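You operate a simulated robot arm through the tools that you are given. There is no shell and no other tool. Be economical: measure what you need, move in short steps, check, and stop when the job is done.

The job below is to be done with a simulated robot arm. You get a single attempt, and the scene is never put back.

JOB
Test the emergency stop, reset, and jog one picket through on HAND.
Fine: push the stop in and pull it out again; the mode knob goes to HAND before the jog; the other knobs stay. Where these are worked on the way, their far stop is far enough and under half their travel is too little: emergency stop.
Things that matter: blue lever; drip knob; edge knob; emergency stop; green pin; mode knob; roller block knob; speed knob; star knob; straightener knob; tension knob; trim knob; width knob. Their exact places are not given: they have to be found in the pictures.

It is judged by the outcome, as a careful person would: the job done as asked, and still so three seconds after it is handed in. It fails if anything else is knocked over, pushed out of place, dropped, spilled or broken.

ROBOT AND FRAMES
A 7-joint arm with a two-finger parallel gripper, hanging from a carriage that runs on a gantry, over the field with the corners [-2.038, 1.087], [-2.04, -0.193], [0.26, -0.197], [0.262, 1.083] (x, y) and turns from -374 to 313 degrees about z. Base frame: it is fixed where the carriage stands at the start and does not move with it; the origin is on the floor, on the carriage's upright axis, x ahead of it, y to its left, z up. Readings come in m, degrees, newtons and seconds.
With the tool pointing down near the work surface it reaches from about 0.1 to 0.6 m from the robot's upright axis, wherever it stands. Its first joint turns from -143.0 to 143.0 degrees. Places, roughly: blue lever [0.6, -0.6, 0.9]; drip knob [1, 0.2, 1.1]; edge knob [1, -0.7, 1]; emergency stop [0.6, -0.3, 0.8]; green pin [0.6, 0.5, 0.7]; mode knob [0.7, -0.4, 0.8]; roller block knob [-1.8, -0.2, 0.9]; speed knob [1, -0.4, 1]; star knob [0.6, 0.4, 0.7]; straightener knob [0.9, 0.1, 0.9]; tension knob [0.9, 0.2, 0.9]; trim knob [0.8, 0.6, 0.9]; width knob [1, -0.6, 1]. Payload 1.57 kg.
The TCP is the grasp point between the finger pads, 0.03 m short of the fingertips. In the tool frame z runs along the fingers and y along their closing line. The gripper opens to 0.11 m. The fingers are 0.024 m wide and 0.012 m thick; the gripper's body (0.048 by 0.112 m) begins 0.078 m behind the TCP.
Orientation is that of the tool frame in the base frame, as a unit quaternion [w, x, y, z]. With the fingers straight down and closing along the base's y, the tool's x points along the base's -x, its y along +y and its z along -z.

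CONTROLS
- The arm moves only by the tool servo_tool. Its argument "deltas" is a list of rows, each a list of 2 entries, a list of its own where there are three numbers: the shift along the tool's x, y, z in m, then the turn, a rotation vector about the tool's x, y, z in rad. In form: [[[tx, ty, tz], [wx, wy, wz]], ...]. A call has 1 to 10 rows; each row shifts and turns the commanded pose from where the row before left it, along the tool's axes as they then stand. "claw" is the opening, from 0 (shut) to 1 (fully open), set as the call begins (left out, the last holds). A row lasts 0.2 s, in which the tool goes at most 0.05 m and 8.6 degrees; a call with a longer step from one row to the next is refused whole, and so is a gripper value outside its range. Where a pose cannot be reached the arm comes as near as it can. A force on the tool above 90 N (or 10 N above the force at the start of the call, whichever is more), or a blocked arm, ends the call early, and 0.2 s more pass. The fingers move at their own pace (about 0.045 m/s each) and stop on an object; they squeeze with about 27 N. The grip force told is the motor's: it shows also when the fingers shut on nothing. Time passes only in rows, and 0.2 s behind the last, so rows that do not move let the fingers close. It gives the time, the measured TCP pose, the force on the tool (base axes), the opening and the grip force at its end, in the units of the frame above (readings bear some noise), with the torque about the TCP (base axes, N m) and any sound that the robot's microphone picked up, and new pictures: "show" is both (left out), scene, wrist or none.
- Cameras (640 x 400 px; columns grow to the right, rows downward): "scene" is now at [0.2739, -0.0137, 1.8718]; the picture's right is [-0.22, -0.97, 0.00], its down [-0.91, 0.21, -0.36] and it looks along [0.35, -0.08, -0.93] (base axes); focal length 268 px, centre (320, 200). "wrist" rides on the gripper at [0.07, 0.016, -0.141] in the tool frame; the picture's right is [-0.23, 0.97, 0.00], its down [-0.86, -0.20, -0.48] and it looks along [-0.47, -0.11, 0.88] (tool axes); focal length 222 px, centre (320, 200).
- lift_body(by): slides the trunk up (or, below 0, down) by that many m; the arm and the scene camera ride with it, the base frame stays. It gives what a move gives, with no picture.
- drive_base(legs): drives the robot by 1 to 6 legs, each [ahead, left, turn to the left] in m, m and degrees, along the robot's own axes; the way and the turn of a leg run together, so that a leg with both is an arc; at most 1.5 m and 180 degrees a leg. The arm and the cameras ride along, it lands a little off, and it stops where it bumps. It keeps to its track: a leg is cut to what the track allows. It gives what a move gives, and a new picture of the scene camera.
- head_to(pan, tilt): turns the head with the scene camera to pan (to the left, within 155 degrees either way) and tilt (down, from -29 to 69), counted from straight ahead of the robot. It gives what a move gives, and a new picture of the scene camera.
- pixel_to_xyz(camera, pixels): there is no depth. For up to 12 entries [column, row, z] of the newest picture of that camera ("zoom" is the newest enlarged one), the place [x, y] in the base frame at which the ray of that pixel passes the height z, good to about 0.002 m. It takes no simulated time.
- zoom(camera, box): a new picture of the part [left, top, right, bottom] of that camera's present view, enlarged. It takes no simulated time.
- close_job(): hands the job in; it is judged then, once.

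Keep the steps short. Do not move on a guess: measure, check each grasp and each placing, and mend mistakes. In all there are 80 turns and 260 pictures (those below and enlarged ones count). Leave the gripper open and the arm clear of the work at the hand-in unless told otherwise, and finish with a single line.

The tools are called after "Emit:" by a JSON object that holds its "name" and its "arguments". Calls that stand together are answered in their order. servo_tool: Moves the arm, as the interface text tells. Its arguments: {"type":"object","properties":{"deltas":{"type":"array","items":{"type":"array"}},"claw":{"type":"number"},"show":{"type":"string","enum":["both","scene","wrist","none"]}},"required":["deltas"]} The other tools are called the same way: lift_body (by) slides the trunk up or down; drive_base (legs) drives the base; head_to (pan, tilt) turns the head that bears the scene camera; pixel_to_xyz (camera, pixels) gives the place at which the rays of pixels pass given heights; zoom (camera, box) takes an enlarged picture of a part of a camera's view; close_job () hands the job in.

At the start:

```text
time_s: 0.0
position: [0.5243, -0.3945, 1.1915]
ee_rot: [0.0, 0.0, 1.0, 0.0]
force: [0.6, -0.2, 1.0]
torque: [-0.02, 0.0, 0.03]
opening: 0.1102
gripper_force: 0.1
trunk travel left (down, up): [-0.566, 0.029]
robot x, y, heading: [0.0002, 0.0043, -0.1]
head pan, tilt: [-12.8, 68.8]
```

scene: 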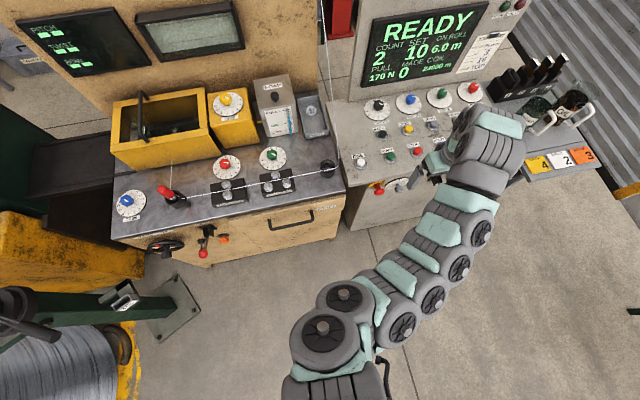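
wrist: 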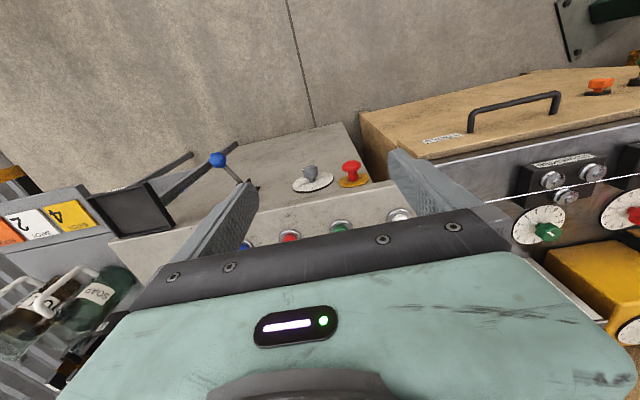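

I see the control desk with a red stop knob on its front at about wrist (351,170) and the mode knob at (311,172). I'll enlarge both views.

Emit:
{"name": "zoom", "arguments": {"camera": "wrist", "box": [180, 120, 420, 270]}}

Emit:
{"name": "zoom", "arguments": {"camera": "scene", "box": [320, 80, 480, 230]}}

Emit:
{"name": "zoom", "arguments": {"camera": "scene", "box": [340, 0, 540, 125]}}

```text
2.67 times, centred on (300, 195) of wrist
```

zoom: 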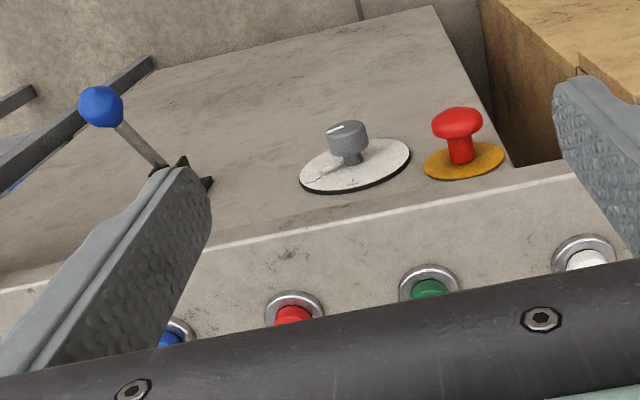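

```text
2.67 times, centred on (400, 155) of scene
```

zoom: 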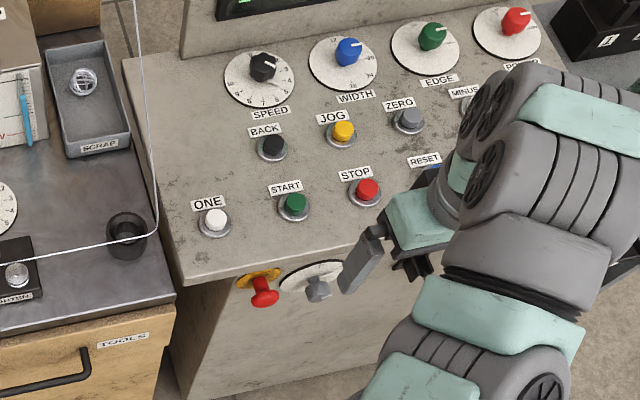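

```text
3.20 times, centred on (440, 62) of scene
```

zoom: 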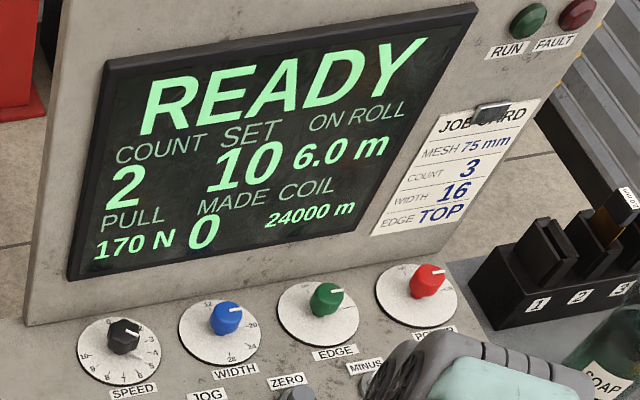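

I'll look around before driving: forward at lower tilt, and to the back.

Emit:
{"name": "head_to", "arguments": {"pan": -20, "tilt": 45}}

Emit:
{"name": "head_to", "arguments": {"pan": 150, "tilt": 45}}

Emit:
{"name": "head_to", "arguments": {"pan": -120, "tilt": 50}}

```text
time_s: 0.9
position: [0.5245, -0.3942, 1.1901]
ee_rot: [0.0, 0.0, 1.0, -0.001]
force: [0.2, 0.3, -0.2]
torque: [0.0, 0.03, 0.01]
opening: 0.1102
gripper_force: 0.1
trunk travel left (down, up): [-0.566, 0.029]
robot x, y, heading: [-0.0002, 0.0044, -0.2]
head pan, tilt: [-20.0, 45.0]
```

scene: 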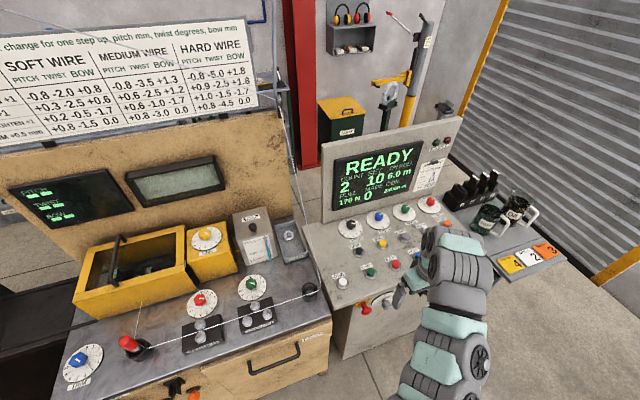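

```text
time_s: 3.5
position: [0.525, -0.394, 1.1909]
ee_rot: [0.001, 0.001, 1.0, 0.001]
force: [0.0, 0.4, -0.4]
torque: [0.0, -0.01, 0.0]
opening: 0.1099
gripper_force: 0.1
trunk travel left (down, up): [-0.566, 0.029]
robot x, y, heading: [-0.0006, 0.001, -0.1]
head pan, tilt: [150.0, 45.0]
```

scene: 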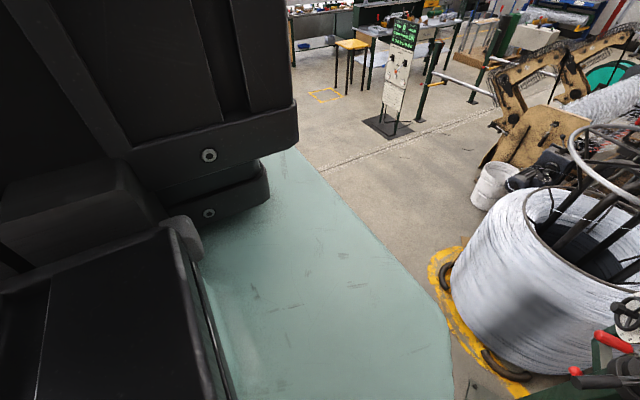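

```text
time_s: 7.2
position: [0.5248, -0.3931, 1.1904]
ee_rot: [0.001, -0.001, 1.0, 0.0]
force: [-0.1, 0.4, -0.5]
torque: [-0.01, 0.01, 0.01]
opening: 0.1099
gripper_force: 0.1
trunk travel left (down, up): [-0.566, 0.029]
robot x, y, heading: [-0.0005, -0.0037, 0.1]
head pan, tilt: [-120.0, 50.0]
```

scene: 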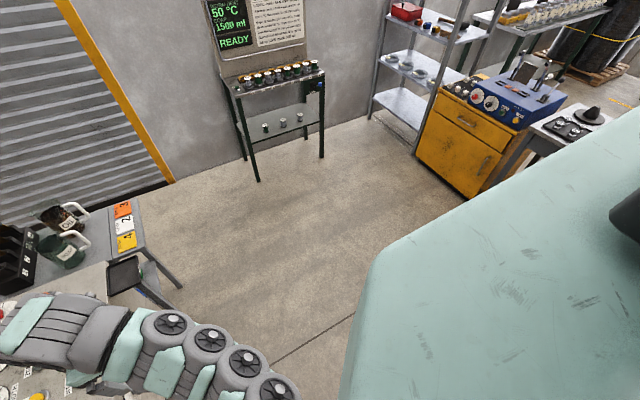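

The floor behind is clear. I'll drive back 0.5 m to see the desk's front face, then look at it.

Emit:
{"name": "drive_base", "arguments": {"legs": [[-0.5, 0, 0]]}}

Emit:
{"name": "head_to", "arguments": {"pan": -20, "tilt": 45}}

Emit:
{"name": "servo_tool", "arguments": {"deltas": [[[0, 0, 0], [0, 0, 0]]], "show": "wrist"}}

```text
time_s: 10.1
position: [0.034, -0.3959, 1.1892]
ee_rot: [0.001, 0.002, 1.0, 0.0]
force: [-0.3, 1.2, 0.0]
torque: [0.04, 0.01, -0.03]
opening: 0.1099
gripper_force: 0.1
trunk travel left (down, up): [-0.566, 0.029]
robot x, y, heading: [-0.4902, 0.0035, -0.0]
head pan, tilt: [-120.0, 50.0]
```

scene: 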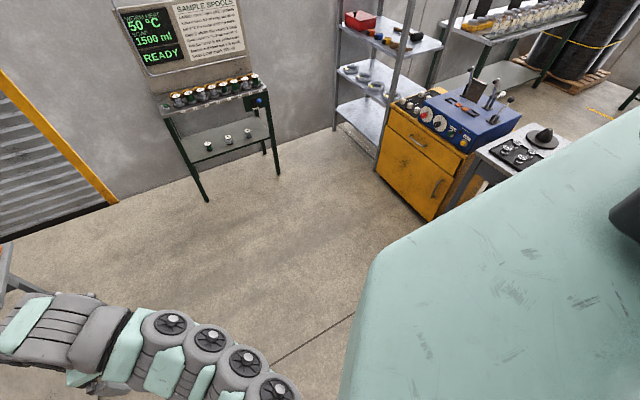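

```text
time_s: 11.8
position: [0.0338, -0.3955, 1.1903]
ee_rot: [0.001, 0.002, 1.0, 0.0]
force: [0.5, 0.3, 0.1]
torque: [-0.02, -0.01, 0.0]
opening: 0.1098
gripper_force: 0.1
trunk travel left (down, up): [-0.566, 0.029]
robot x, y, heading: [-0.488, 0.0027, -0.1]
head pan, tilt: [-20.0, 45.0]
```

scene: 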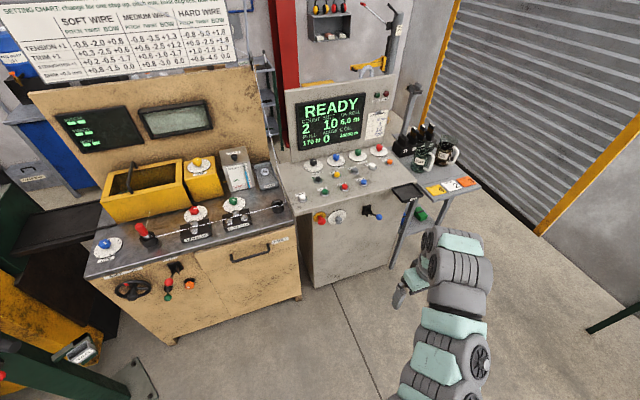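

```text
time_s: 12.2
position: [0.0343, -0.3957, 1.1905]
ee_rot: [0.0, 0.002, 1.0, 0.001]
force: [-0.7, 0.1, 0.1]
torque: [0.0, -0.01, -0.02]
opening: 0.1102
gripper_force: 0.1
trunk travel left (down, up): [-0.566, 0.029]
robot x, y, heading: [-0.4895, 0.0014, -0.3]
head pan, tilt: [-20.0, 45.0]
```

wrist: 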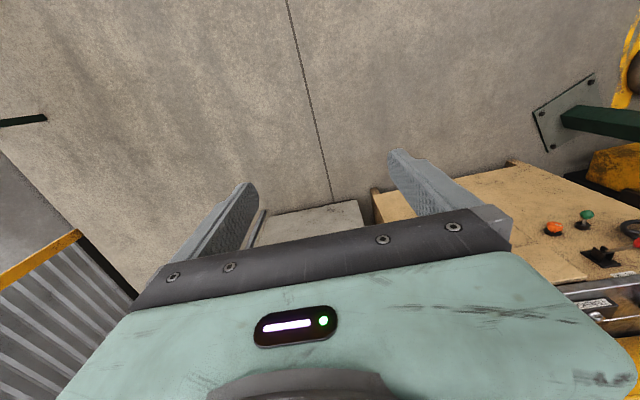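

Emit:
{"name": "zoom", "arguments": {"camera": "scene", "box": [270, 180, 430, 280]}}

Emit:
{"name": "zoom", "arguments": {"camera": "scene", "box": [285, 200, 365, 250]}}

Emit:
{"name": "zoom", "arguments": {"camera": "scene", "box": [270, 80, 430, 200]}}

```text
4.00 times, centred on (350, 230) of scene
```

zoom: 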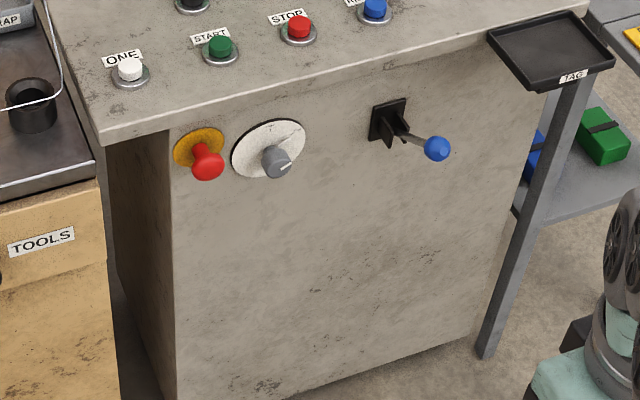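

```text
8.00 times, centred on (325, 225) of scene
```

zoom: 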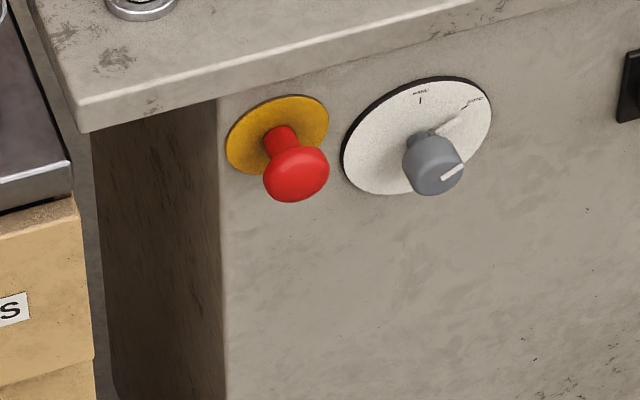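

```text
3.33 times, centred on (350, 140) of scene
```

zoom: 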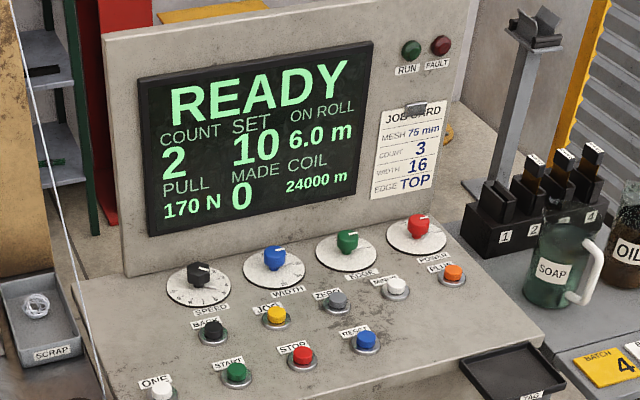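

I'm clear of everything here. I'll pitch the tool so the fingers point ahead (+x), turning about tool y by −90°.

Emit:
{"name": "servo_tool", "arguments": {"deltas": [[[0, 0, 0], [0, -0.14, 0]], [[0, 0, 0], [0, -0.14, 0]], [[0, 0, 0], [0, -0.14, 0]], [[0, 0, 0], [0, -0.14, 0]], [[0, 0, 0], [0, -0.14, 0]], [[0, 0, 0], [0, -0.14, 0]]], "show": "none"}}

Emit:
{"name": "servo_tool", "arguments": {"deltas": [[[0, 0, 0], [0, -0.14, 0]], [[0, 0, 0], [0, -0.14, 0]], [[0, 0, 0], [0, -0.14, 0]], [[0, 0, 0], [0, -0.14, 0]], [[0, 0, 0], [0, -0.14, 0]], [[0, 0, 0], [0, -0.03, 0]]]}}

```text
time_s: 13.7
position: [0.035, -0.3961, 1.1903]
ee_rot: [0.41, 0.003, 0.912, -0.001]
force: [0.3, -0.6, -0.1]
torque: [0.0, 0.03, 0.03]
opening: 0.1101
gripper_force: 0.0
trunk travel left (down, up): [-0.566, 0.029]
robot x, y, heading: [-0.4902, 0.0025, -0.0]
head pan, tilt: [-20.0, 45.0]
```

```text
time_s: 15.1
position: [0.0335, -0.3961, 1.1915]
ee_rot: [0.709, 0.0, 0.705, -0.002]
force: [-0.8, 0.8, -0.4]
torque: [-0.01, 0.01, -0.01]
opening: 0.1099
gripper_force: 0.0
trunk travel left (down, up): [-0.566, 0.029]
robot x, y, heading: [-0.489, -0.0001, -0.3]
head pan, tilt: [-20.0, 45.0]
```

scene: 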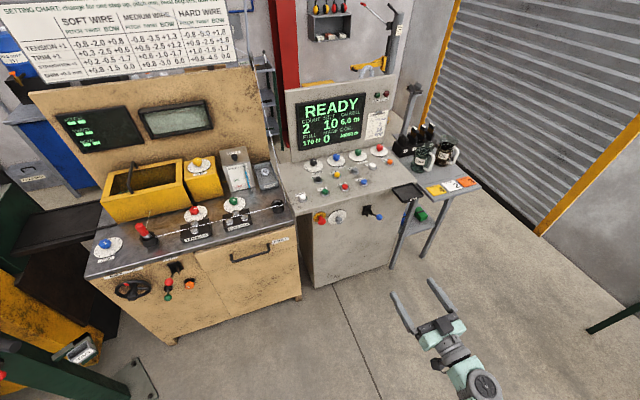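
wrist: 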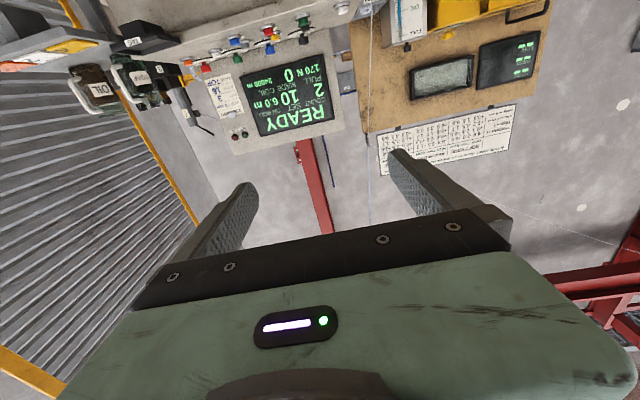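

Orientation is good (fingers along +x). Now I'll lower the trunk 0.38 m to bring the tool to knob height and look with the wrist camera.

Emit:
{"name": "lift_body", "arguments": {"by": -0.38}}

Emit:
{"name": "servo_tool", "arguments": {"deltas": [[[0, 0, 0], [0, 0, 0]]]}}

Emit:
{"name": "zoom", "arguments": {"camera": "wrist", "box": [240, 30, 400, 150]}}

Emit:
{"name": "zoom", "arguments": {"camera": "scene", "box": [270, 180, 430, 280]}}

```text
time_s: 18.7
position: [0.0336, -0.3957, 0.8101]
ee_rot: [0.707, 0.002, 0.707, -0.002]
force: [-0.2, 0.2, -0.1]
torque: [0.0, -0.01, -0.01]
opening: 0.1099
gripper_force: 0.1
trunk travel left (down, up): [-0.186, 0.409]
robot x, y, heading: [-0.4894, 0.0001, -0.4]
head pan, tilt: [-20.0, 45.0]
```

```text
time_s: 19.1
position: [0.0337, -0.3963, 0.81]
ee_rot: [0.707, 0.002, 0.707, -0.002]
force: [-0.1, 0.0, 0.5]
torque: [0.0, -0.02, 0.01]
opening: 0.1101
gripper_force: 0.1
trunk travel left (down, up): [-0.186, 0.409]
robot x, y, heading: [-0.488, 0.0021, -0.5]
head pan, tilt: [-20.0, 45.0]
```

scene: 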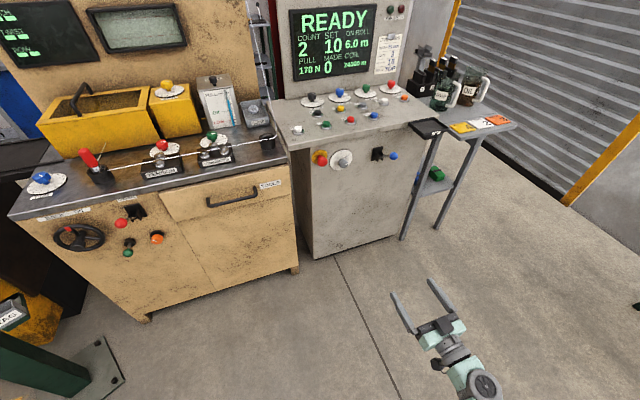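
wrist: 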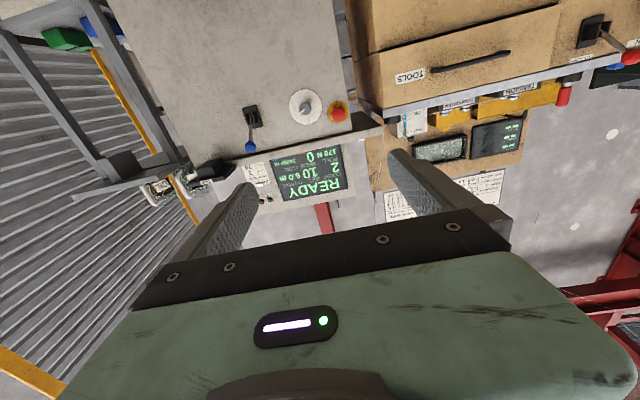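

```text
3.33 times, centred on (320, 90) of wrist
```

zoom: 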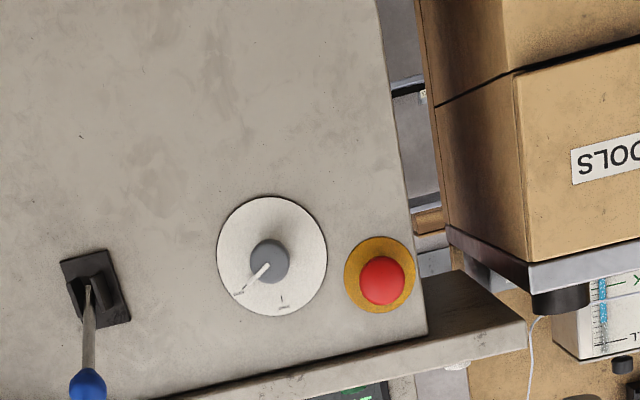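

```text
4.00 times, centred on (350, 230) of scene
```

zoom: 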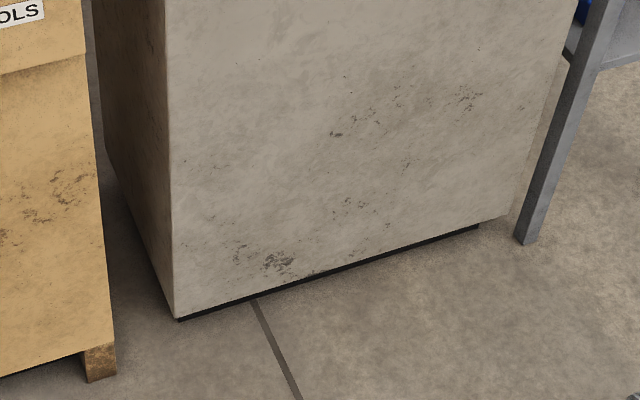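

I'll use the floor edge of the desk for its front direction, and enlarge the knobs in both cameras for triangulation.

Emit:
{"name": "pixel_to_xyz", "arguments": {"camera": "zoom", "pixels": [[178, 320, 0.0], [478, 228, 0.0], [178, 320, 0.03], [478, 228, 0.03]]}}

Emit:
{"name": "zoom", "arguments": {"camera": "scene", "box": [290, 120, 410, 195]}}

Emit:
{"name": "zoom", "arguments": {"camera": "wrist", "box": [230, 70, 380, 160]}}

```text
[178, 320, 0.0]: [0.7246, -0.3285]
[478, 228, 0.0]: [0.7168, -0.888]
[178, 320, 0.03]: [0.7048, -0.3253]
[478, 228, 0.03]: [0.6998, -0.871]
```

```text
5.33 times, centred on (350, 158) of scene
```

zoom: 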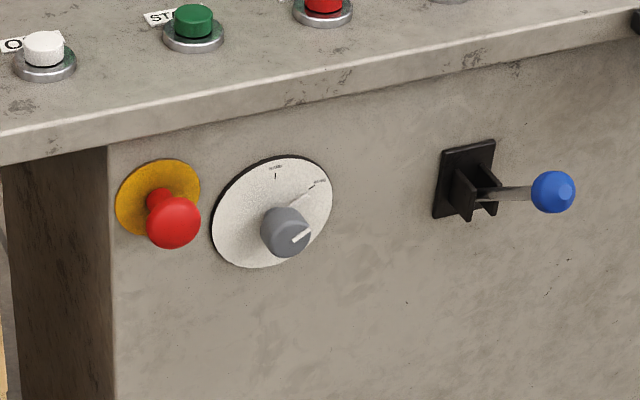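

```text
4.27 times, centred on (305, 115) of wrist
```

zoom: 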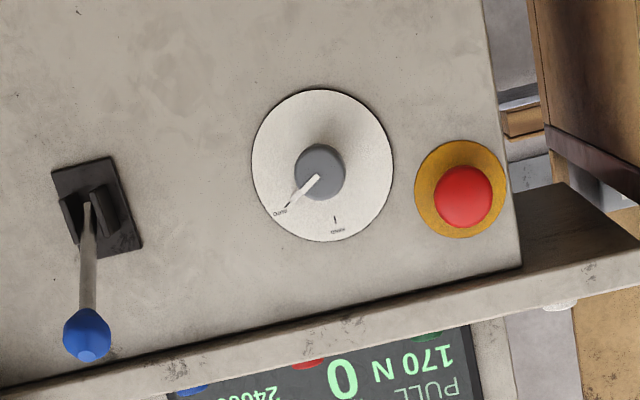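

Emit:
{"name": "pixel_to_xyz", "arguments": {"camera": "zoom", "pixels": [[466, 197, 0.8], [466, 197, 0.85], [320, 172, 0.8], [320, 172, 0.85], [320, 165, 0.8], [320, 165, 0.85]]}}

Emit:
{"name": "pixel_to_xyz", "arguments": {"camera": "scene", "pixels": [[322.4, 161.6, 0.8], [322.4, 161.6, 0.85], [344, 164.1, 0.8], [344, 164.1, 0.85], [319.5, 156.9, 0.8], [319.5, 156.9, 0.85]]}}

```text
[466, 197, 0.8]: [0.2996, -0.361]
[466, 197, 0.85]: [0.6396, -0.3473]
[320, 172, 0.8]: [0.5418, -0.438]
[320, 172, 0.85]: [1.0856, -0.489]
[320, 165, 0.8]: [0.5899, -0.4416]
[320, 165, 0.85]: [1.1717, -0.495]
```

```text
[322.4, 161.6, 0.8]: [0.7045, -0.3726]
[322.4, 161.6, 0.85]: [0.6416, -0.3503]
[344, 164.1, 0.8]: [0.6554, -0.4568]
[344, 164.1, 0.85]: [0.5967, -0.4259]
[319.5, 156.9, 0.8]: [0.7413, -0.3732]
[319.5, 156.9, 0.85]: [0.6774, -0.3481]
```

Triangulated: stop cap ≈ (0.640, −0.349, 0.850), mode knob cap ≈ (0.644, −0.449, 0.809), desk front facing −x. Next I drive 0.38 m closer and read the dial labels.

Emit:
{"name": "drive_base", "arguments": {"legs": [[0.38, 0, 0]]}}

Emit:
{"name": "servo_tool", "arguments": {"deltas": [[[0, 0, 0], [0, 0, 0]]], "show": "wrist"}}

Emit:
{"name": "zoom", "arguments": {"camera": "wrist", "box": [220, 50, 400, 160]}}

```text
time_s: 21.6
position: [0.4228, -0.3961, 0.8101]
ee_rot: [0.707, 0.0, 0.707, 0.0]
force: [0.1, 0.0, -0.8]
torque: [-0.02, 0.03, 0.02]
opening: 0.11
gripper_force: 0.1
trunk travel left (down, up): [-0.186, 0.409]
robot x, y, heading: [-0.1047, 0.0016, -0.3]
head pan, tilt: [-20.0, 45.0]
```

scene: 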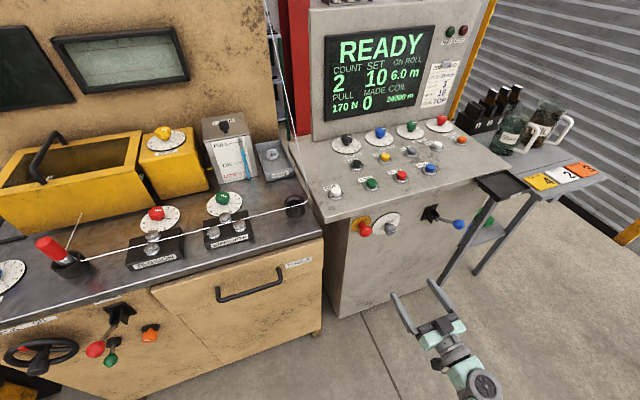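

```text
time_s: 22.0
position: [0.4217, -0.397, 0.8093]
ee_rot: [0.707, 0.001, 0.707, -0.001]
force: [0.5, -0.2, 0.3]
torque: [0.02, 0.01, 0.01]
opening: 0.1099
gripper_force: 0.2
trunk travel left (down, up): [-0.186, 0.409]
robot x, y, heading: [-0.104, -0.0004, -0.4]
head pan, tilt: [-20.0, 45.0]
```

wrist: 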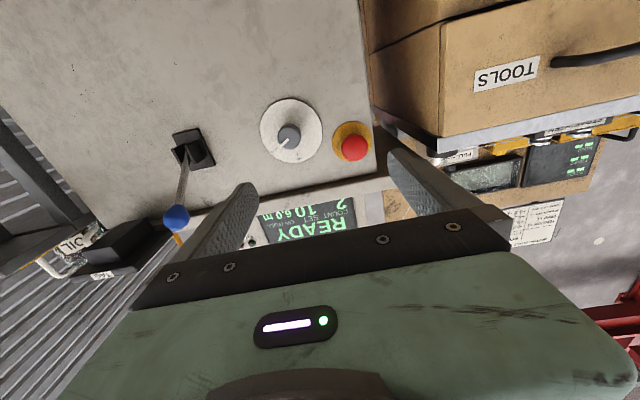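

```text
3.56 times, centred on (310, 105) of wrist
```

zoom: 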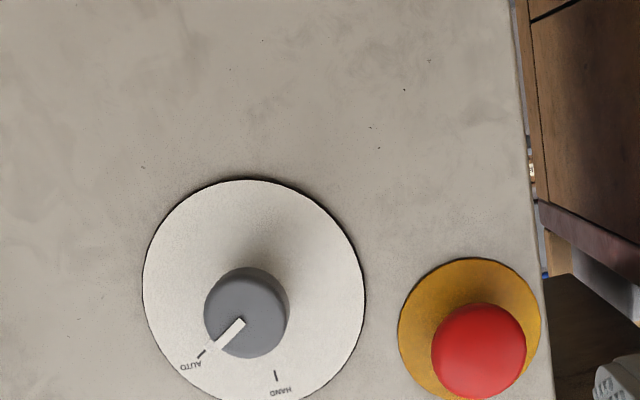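

HAND is at 12 o'clock, AUTO (present) about 50° clockwise of it. I refine the positions with this closer view.

Emit:
{"name": "pixel_to_xyz", "arguments": {"camera": "zoom", "pixels": [[479, 350, 0.82], [479, 350, 0.85], [247, 312, 0.79], [247, 312, 0.82], [254, 291, 0.8], [254, 291, 0.82], [275, 376, 0.84], [203, 352, 0.84], [275, 376, 0.87], [203, 352, 0.87]]}}

Emit:
{"name": "zoom", "arguments": {"camera": "scene", "box": [320, 190, 440, 265]}}

```text
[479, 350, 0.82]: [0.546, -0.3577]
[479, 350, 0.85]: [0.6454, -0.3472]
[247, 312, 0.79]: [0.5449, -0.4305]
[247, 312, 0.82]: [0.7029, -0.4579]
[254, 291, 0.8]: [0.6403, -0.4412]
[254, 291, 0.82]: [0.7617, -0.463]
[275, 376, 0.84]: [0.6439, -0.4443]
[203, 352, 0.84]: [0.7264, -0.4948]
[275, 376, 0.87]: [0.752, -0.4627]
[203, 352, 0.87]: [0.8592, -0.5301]
```

```text
5.33 times, centred on (380, 228) of scene
```

zoom: 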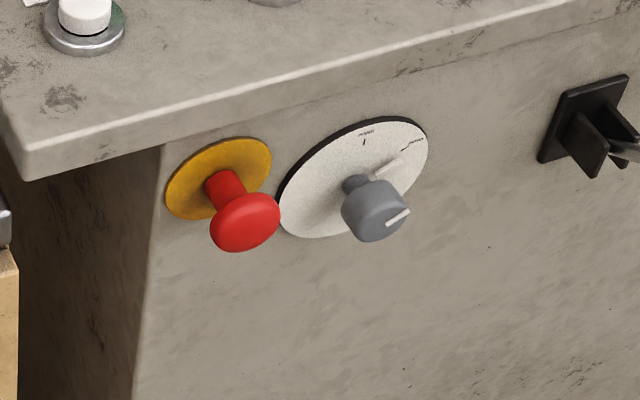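

Emit:
{"name": "pixel_to_xyz", "arguments": {"camera": "zoom", "pixels": [[243, 224, 0.82], [243, 224, 0.85], [382, 218, 0.79], [382, 218, 0.82], [363, 142, 0.84], [363, 142, 0.87], [404, 148, 0.83], [404, 148, 0.85], [354, 184, 0.8], [354, 184, 0.82], [160, 148, 0.9], [160, 148, 0.92]]}}

```text
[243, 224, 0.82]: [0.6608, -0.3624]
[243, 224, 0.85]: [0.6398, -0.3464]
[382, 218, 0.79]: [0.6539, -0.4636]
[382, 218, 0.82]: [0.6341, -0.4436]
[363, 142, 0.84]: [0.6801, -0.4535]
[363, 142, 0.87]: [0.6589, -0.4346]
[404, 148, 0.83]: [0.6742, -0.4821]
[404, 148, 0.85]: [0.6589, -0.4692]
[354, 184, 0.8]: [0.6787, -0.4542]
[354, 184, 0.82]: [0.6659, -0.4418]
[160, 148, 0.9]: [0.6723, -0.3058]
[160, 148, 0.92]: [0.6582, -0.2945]
```

Stop cap ≈ (0.641, −0.347, 0.849); dial plane x≈0.675 with centre (−0.449, 0.809), HAND at 0°, AUTO at ~60°. Before approaching, I measure the nearby bench corner for clearance.

Emit:
{"name": "zoom", "arguments": {"camera": "scene", "box": [270, 180, 390, 255]}}

Emit:
{"name": "pixel_to_xyz", "arguments": {"camera": "wrist", "pixels": [[439, 138, 0.8], [439, 138, 0.85], [439, 151, 0.8], [439, 151, 0.85], [439, 151, 0.9], [380, 180, 0.88], [380, 180, 0.92]]}}

Emit:
{"name": "pixel_to_xyz", "arguments": {"camera": "scene", "pixels": [[321, 238, 0.75], [321, 238, 0.8], [321, 238, 0.85], [321, 238, 0.9], [326, 224, 0.9], [326, 224, 0.95]]}}

```text
5.33 times, centred on (330, 218) of scene
```

zoom: 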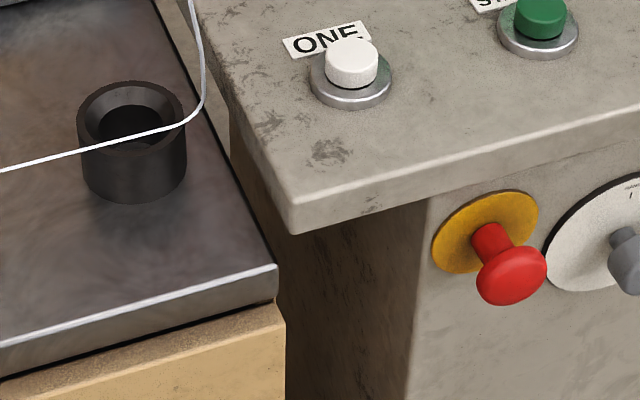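

```text
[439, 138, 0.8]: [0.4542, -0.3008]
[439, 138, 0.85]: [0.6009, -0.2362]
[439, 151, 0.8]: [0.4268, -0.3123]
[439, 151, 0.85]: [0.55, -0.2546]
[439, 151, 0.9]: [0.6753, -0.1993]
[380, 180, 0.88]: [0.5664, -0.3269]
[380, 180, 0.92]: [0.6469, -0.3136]
```

```text
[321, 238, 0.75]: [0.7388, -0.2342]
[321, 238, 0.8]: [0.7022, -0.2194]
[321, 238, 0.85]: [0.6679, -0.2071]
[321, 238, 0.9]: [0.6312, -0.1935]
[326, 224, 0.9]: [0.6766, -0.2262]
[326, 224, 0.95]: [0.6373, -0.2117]
```

Bench corner is about y≈−0.20: enough room. I shut the fingers and go in front of the stop cap, tips stopping about 2 cm short.

Emit:
{"name": "servo_tool", "arguments": {"deltas": [[[-0.02, 0.025, 0], [0, 0, 0]], [[-0.0193, 0.0246, 0.0], [0, 0, 0]], [[0, 0, 0.04], [0, 0, 0]], [[0, 0, 0.04], [0, 0, 0]], [[0, 0, 0.04], [0, 0, 0]], [[0, 0, 0.04], [0, 0, 0]], [[0, 0, 0.006], [0, 0, 0]], [[0, 0, 0], [0, 0, 0]]], "claw": 0}}

```text
time_s: 23.8
position: [0.5886, -0.3481, 0.847]
ee_rot: [0.707, 0.002, 0.707, -0.001]
force: [0.0, 0.7, 0.3]
torque: [0.03, -0.01, -0.01]
opening: 0.0001
gripper_force: 21.1
trunk travel left (down, up): [-0.186, 0.409]
robot x, y, heading: [-0.1004, 0.0005, -0.0]
head pan, tilt: [-20.0, 45.0]
```

scene: 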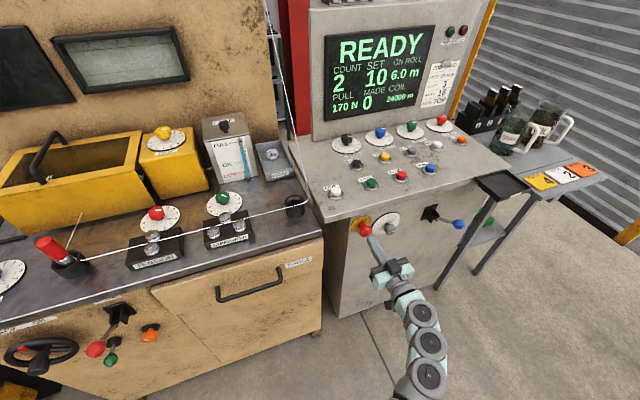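
wrist: 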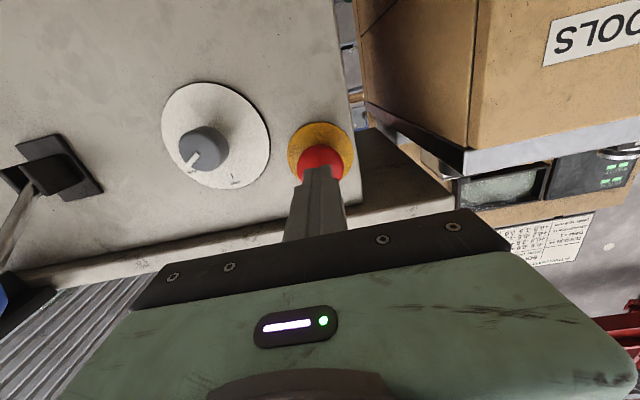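

The tips sit square in front of the cap. I press forward in small rows.

Emit:
{"name": "servo_tool", "arguments": {"deltas": [[[0, 0, 0.008], [0, 0, 0]], [[0, 0, 0.006], [0, 0, 0]], [[0, 0, 0.005], [0, 0, 0]], [[0, 0, 0.005], [0, 0, 0]], [[0, 0, 0.005], [0, 0, 0]], [[0, 0, 0.005], [0, 0, 0]]]}}

```text
time_s: 25.2
position: [0.6106, -0.3491, 0.846]
ee_rot: [0.706, 0.003, 0.708, -0.002]
force: [-62.7, 11.9, 33.2]
torque: [0.05, -1.56, 0.57]
opening: 0.0
gripper_force: 21.4
trunk travel left (down, up): [-0.186, 0.409]
robot x, y, heading: [-0.1014, 0.0036, -0.2]
head pan, tilt: [-20.0, 45.0]
```

scene: 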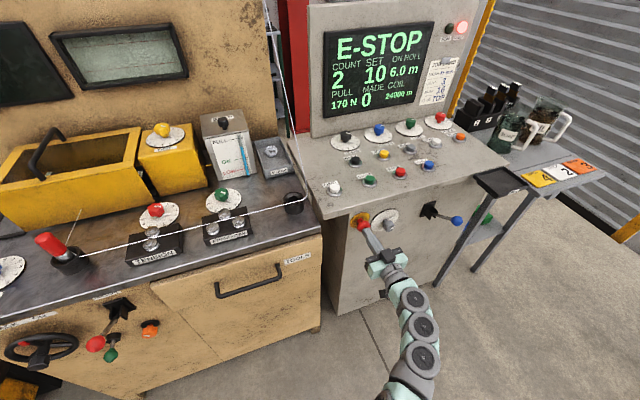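
wrist: 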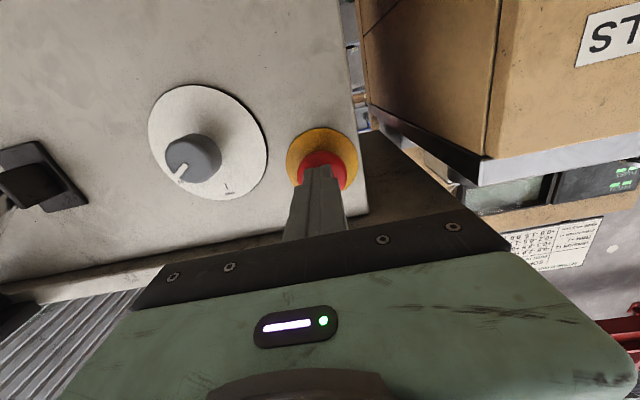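

The display shows E-STOP with the fault lamp lit. I back off 6 cm and inspect.

Emit:
{"name": "servo_tool", "arguments": {"deltas": [[[0, 0, -0.02], [0, 0, 0]], [[0, 0, -0.04], [0, 0, 0]], [[0, 0, -0.04], [0, 0, 0]], [[0, 0, 0], [0, 0, 0]]], "claw": 1}}

Emit:
{"name": "zoom", "arguments": {"camera": "wrist", "box": [150, 60, 390, 210]}}

Emit:
{"name": "zoom", "arguments": {"camera": "scene", "box": [320, 190, 440, 265]}}

```text
time_s: 26.2
position: [0.522, -0.3479, 0.8494]
ee_rot: [0.707, 0.001, 0.707, -0.002]
force: [0.6, 0.4, 0.9]
torque: [0.03, 0.03, 0.03]
opening: 0.0862
gripper_force: 0.1
trunk travel left (down, up): [-0.186, 0.409]
robot x, y, heading: [-0.1009, -0.0019, -0.2]
head pan, tilt: [-20.0, 45.0]
```

scene: 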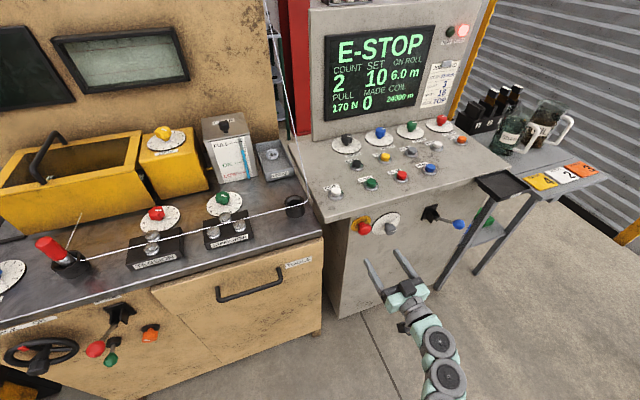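
wrist: 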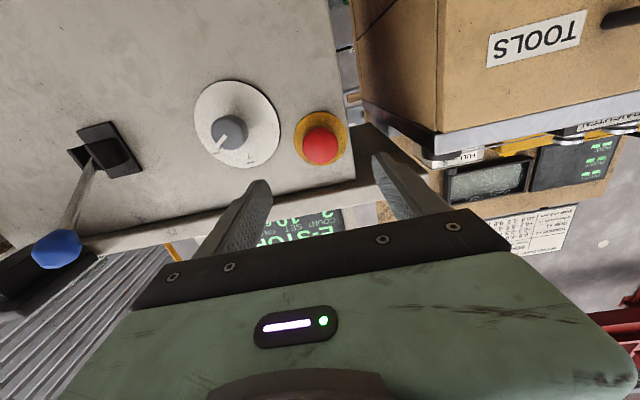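

```text
2.67 times, centred on (270, 135) of wrist
```

zoom: 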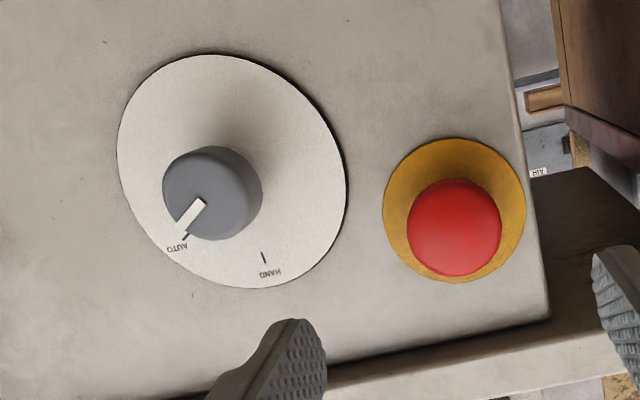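

```text
5.33 times, centred on (380, 228) of scene
```

zoom: 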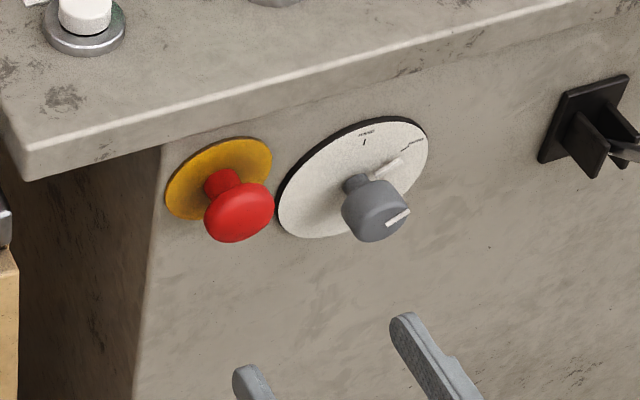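

It is latched in (cap moved about 1 cm). I set a narrower opening to clear the mode knob and bring the fingers around the cap.

Emit:
{"name": "servo_tool", "arguments": {"deltas": [[[0, 0, 0], [0, 0, 0]], [[0, 0, 0.03], [0, 0, 0]], [[0, 0, 0.03], [0, 0, 0]], [[0, 0, 0.03], [0, 0, 0]], [[0, 0, 0.02], [0, 0, 0]], [[0, 0, 0.008], [0, 0, 0]], [[0, 0, 0], [0, 0, 0]]], "claw": 0.7}}

Emit:
{"name": "zoom", "arguments": {"camera": "wrist", "box": [200, 80, 440, 230]}}

Emit:
{"name": "zoom", "arguments": {"camera": "scene", "box": [320, 190, 440, 265]}}

```text
time_s: 27.8
position: [0.6407, -0.3477, 0.8516]
ee_rot: [0.708, 0.001, 0.706, -0.002]
force: [0.1, -0.2, -0.1]
torque: [0.01, 0.01, 0.02]
opening: 0.0769
gripper_force: 0.0
trunk travel left (down, up): [-0.186, 0.409]
robot x, y, heading: [-0.1008, -0.0024, -0.1]
head pan, tilt: [-20.0, 45.0]
```

scene: 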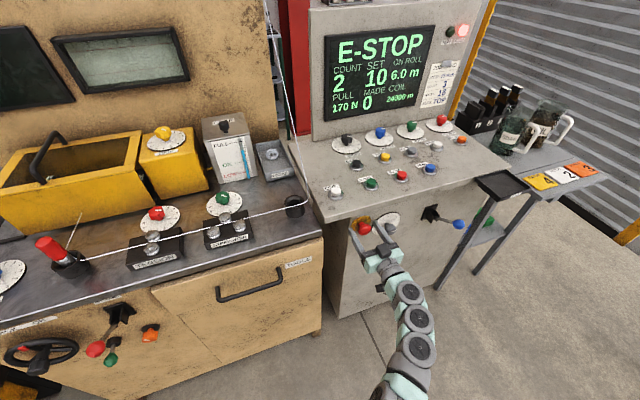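
wrist: 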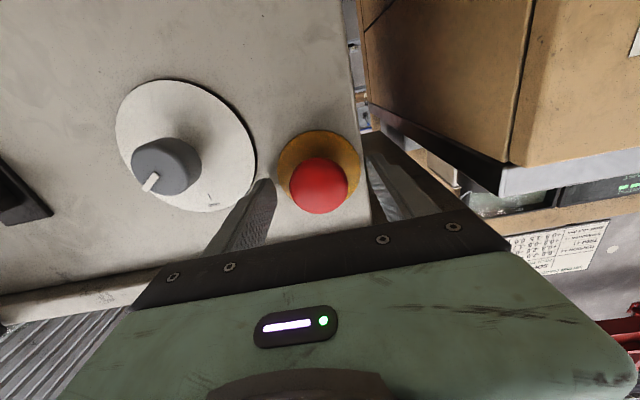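

```text
2.67 times, centred on (320, 155) of wrist
```

zoom: 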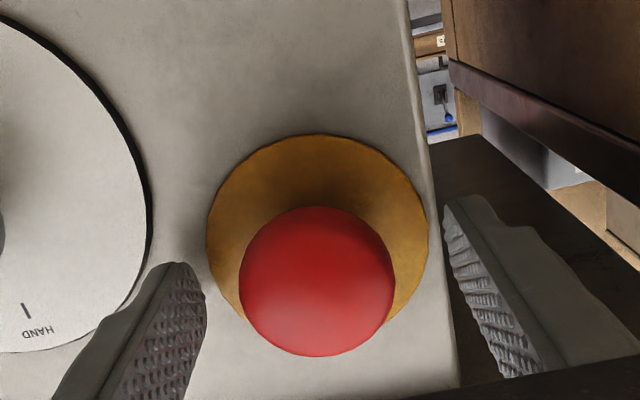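

```text
5.33 times, centred on (380, 228) of scene
```

zoom: 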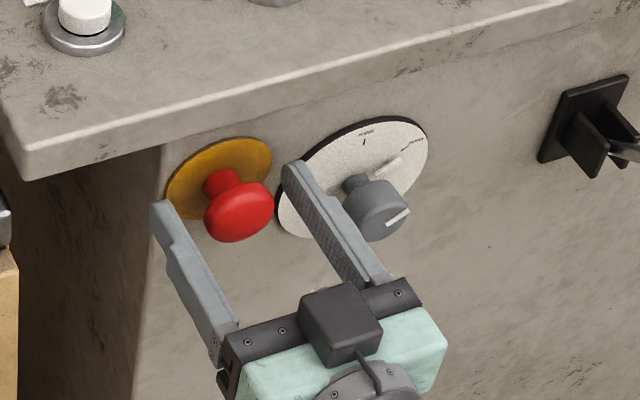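

Fingers straddle the cap. I close and check the grip.

Emit:
{"name": "servo_tool", "arguments": {"deltas": [[[0.002, 0, 0], [0, 0, 0]], [[0, 0, 0], [0, 0, 0]], [[0, 0, 0], [0, 0, 0]], [[0, 0, 0], [0, 0, 0]]], "claw": 0}}

```text
time_s: 28.8
position: [0.6399, -0.3487, 0.8481]
ee_rot: [0.707, 0.003, 0.707, -0.003]
force: [0.4, -2.3, -0.8]
torque: [0.03, -0.17, -0.09]
opening: 0.0437
gripper_force: 31.9
trunk travel left (down, up): [-0.186, 0.409]
robot x, y, heading: [-0.1048, -0.0002, -0.5]
head pan, tilt: [-20.0, 45.0]
```

scene: 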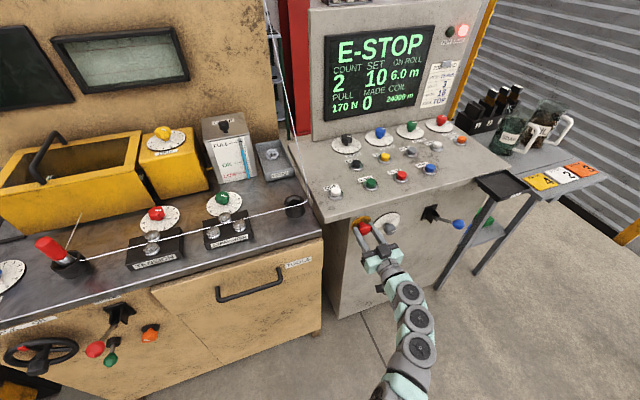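
wrist: 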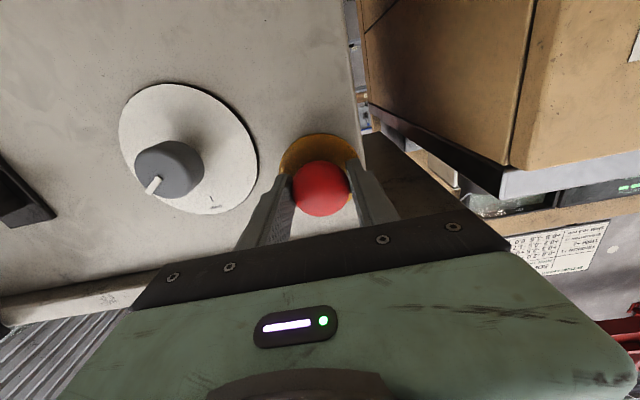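

Gripped at 44 mm opening. I press slightly to be sure of the stop, then pull out gently in small rows.

Emit:
{"name": "servo_tool", "arguments": {"deltas": [[[0, 0, 0.003], [0, 0, 0]], [[0, 0, 0.003], [0, 0, 0]], [[0, 0, 0], [0, 0, 0]]], "show": "none"}}

Emit:
{"name": "servo_tool", "arguments": {"deltas": [[[0, 0, -0.005], [0, 0, 0]], [[0, 0, -0.004], [0, 0, 0]], [[0, 0, -0.004], [0, 0, 0]], [[0, 0, -0.004], [0, 0, 0]], [[0, 0, 0], [0, 0, 0]]]}}

```text
time_s: 29.6
position: [0.6424, -0.3474, 0.846]
ee_rot: [0.707, 0.001, 0.707, -0.001]
force: [-25.5, 4.5, 19.4]
torque: [0.03, -0.25, 0.09]
opening: 0.0438
gripper_force: 44.5
trunk travel left (down, up): [-0.186, 0.409]
robot x, y, heading: [-0.0996, -0.0056, -0.4]
head pan, tilt: [-20.0, 45.0]
```

```text
time_s: 30.8
position: [0.6327, -0.3485, 0.8461]
ee_rot: [0.707, 0.001, 0.707, -0.001]
force: [27.8, -10.9, -17.9]
torque: [0.07, 0.22, 0.01]
opening: 0.0437
gripper_force: 45.9
trunk travel left (down, up): [-0.186, 0.409]
robot x, y, heading: [-0.0977, 0.0026, -0.2]
head pan, tilt: [-20.0, 45.0]
```

scene: 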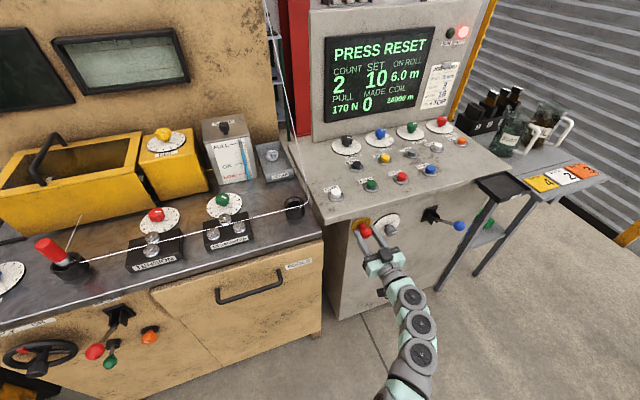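
wrist: 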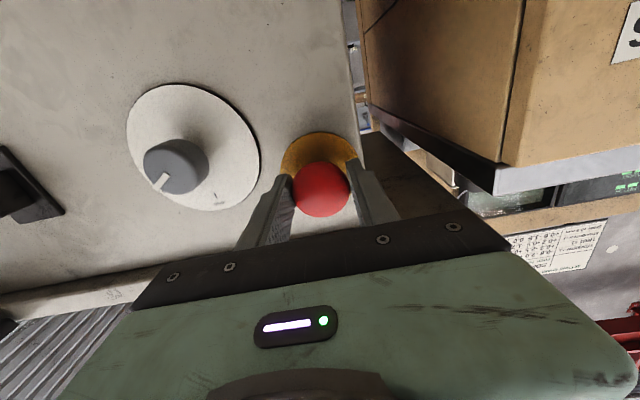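

The display now says PRESS RESET: the stop is out. I ease the tension, open and back away.

Emit:
{"name": "servo_tool", "arguments": {"deltas": [[[0, 0, 0.004], [0, 0, 0]], [[0, 0, 0], [0, 0, 0]]], "show": "none"}}

Emit:
{"name": "servo_tool", "arguments": {"deltas": [[[0, 0, 0], [0, 0, 0]], [[0, 0, 0], [0, 0, 0]], [[0, 0, 0], [0, 0, 0]], [[0, 0, -0.03], [0, 0, 0]], [[0, 0, -0.04], [0, 0, 0]], [[0, 0, -0.04], [0, 0, 0]], [[0, 0, 0], [0, 0, 0]]], "claw": 0.7}}

Emit:
{"name": "zoom", "arguments": {"camera": "wrist", "box": [150, 60, 390, 210]}}

Emit:
{"name": "zoom", "arguments": {"camera": "scene", "box": [320, 190, 440, 265]}}

```text
time_s: 31.4
position: [0.6332, -0.349, 0.8471]
ee_rot: [0.707, 0.002, 0.707, -0.002]
force: [12.0, -6.6, -16.8]
torque: [0.06, 0.28, 0.08]
opening: 0.0432
gripper_force: 44.9
trunk travel left (down, up): [-0.186, 0.409]
robot x, y, heading: [-0.1044, -0.0003, -0.1]
head pan, tilt: [-20.0, 45.0]
```

```text
time_s: 33.0
position: [0.5229, -0.3456, 0.8474]
ee_rot: [0.708, 0.0, 0.707, 0.0]
force: [-0.9, 0.0, 0.8]
torque: [0.01, 0.0, -0.02]
opening: 0.077
gripper_force: 0.0
trunk travel left (down, up): [-0.186, 0.409]
robot x, y, heading: [-0.1036, -0.0009, 0.2]
head pan, tilt: [-20.0, 45.0]
```

scene: 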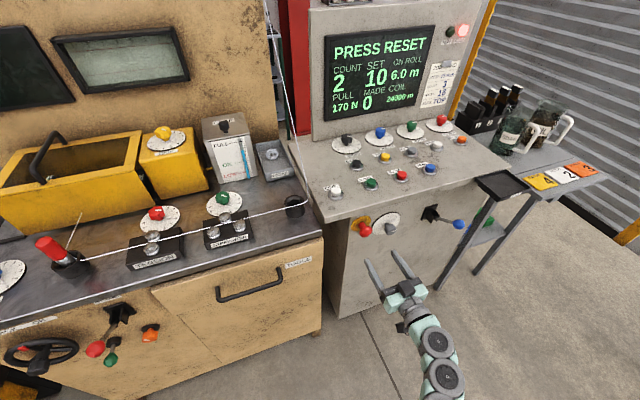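
wrist: 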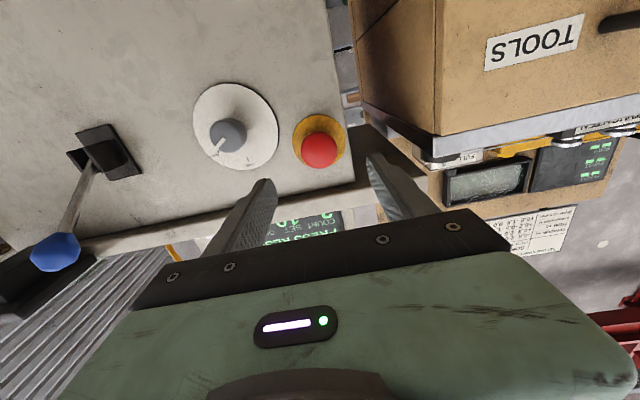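

```text
2.67 times, centred on (270, 135) of wrist
```

zoom: 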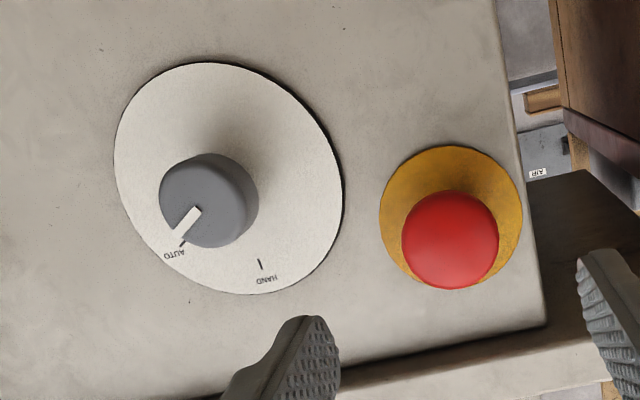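

```text
5.33 times, centred on (380, 228) of scene
```

zoom: 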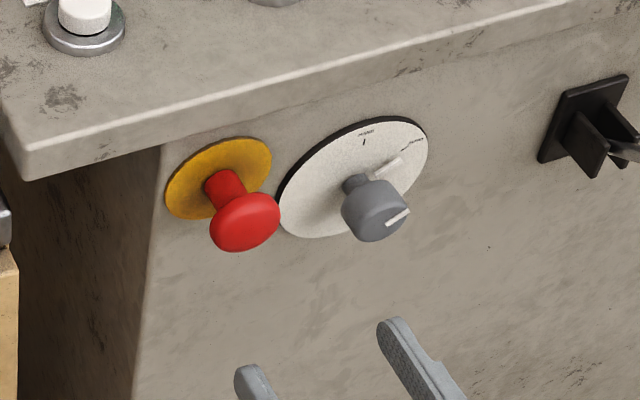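

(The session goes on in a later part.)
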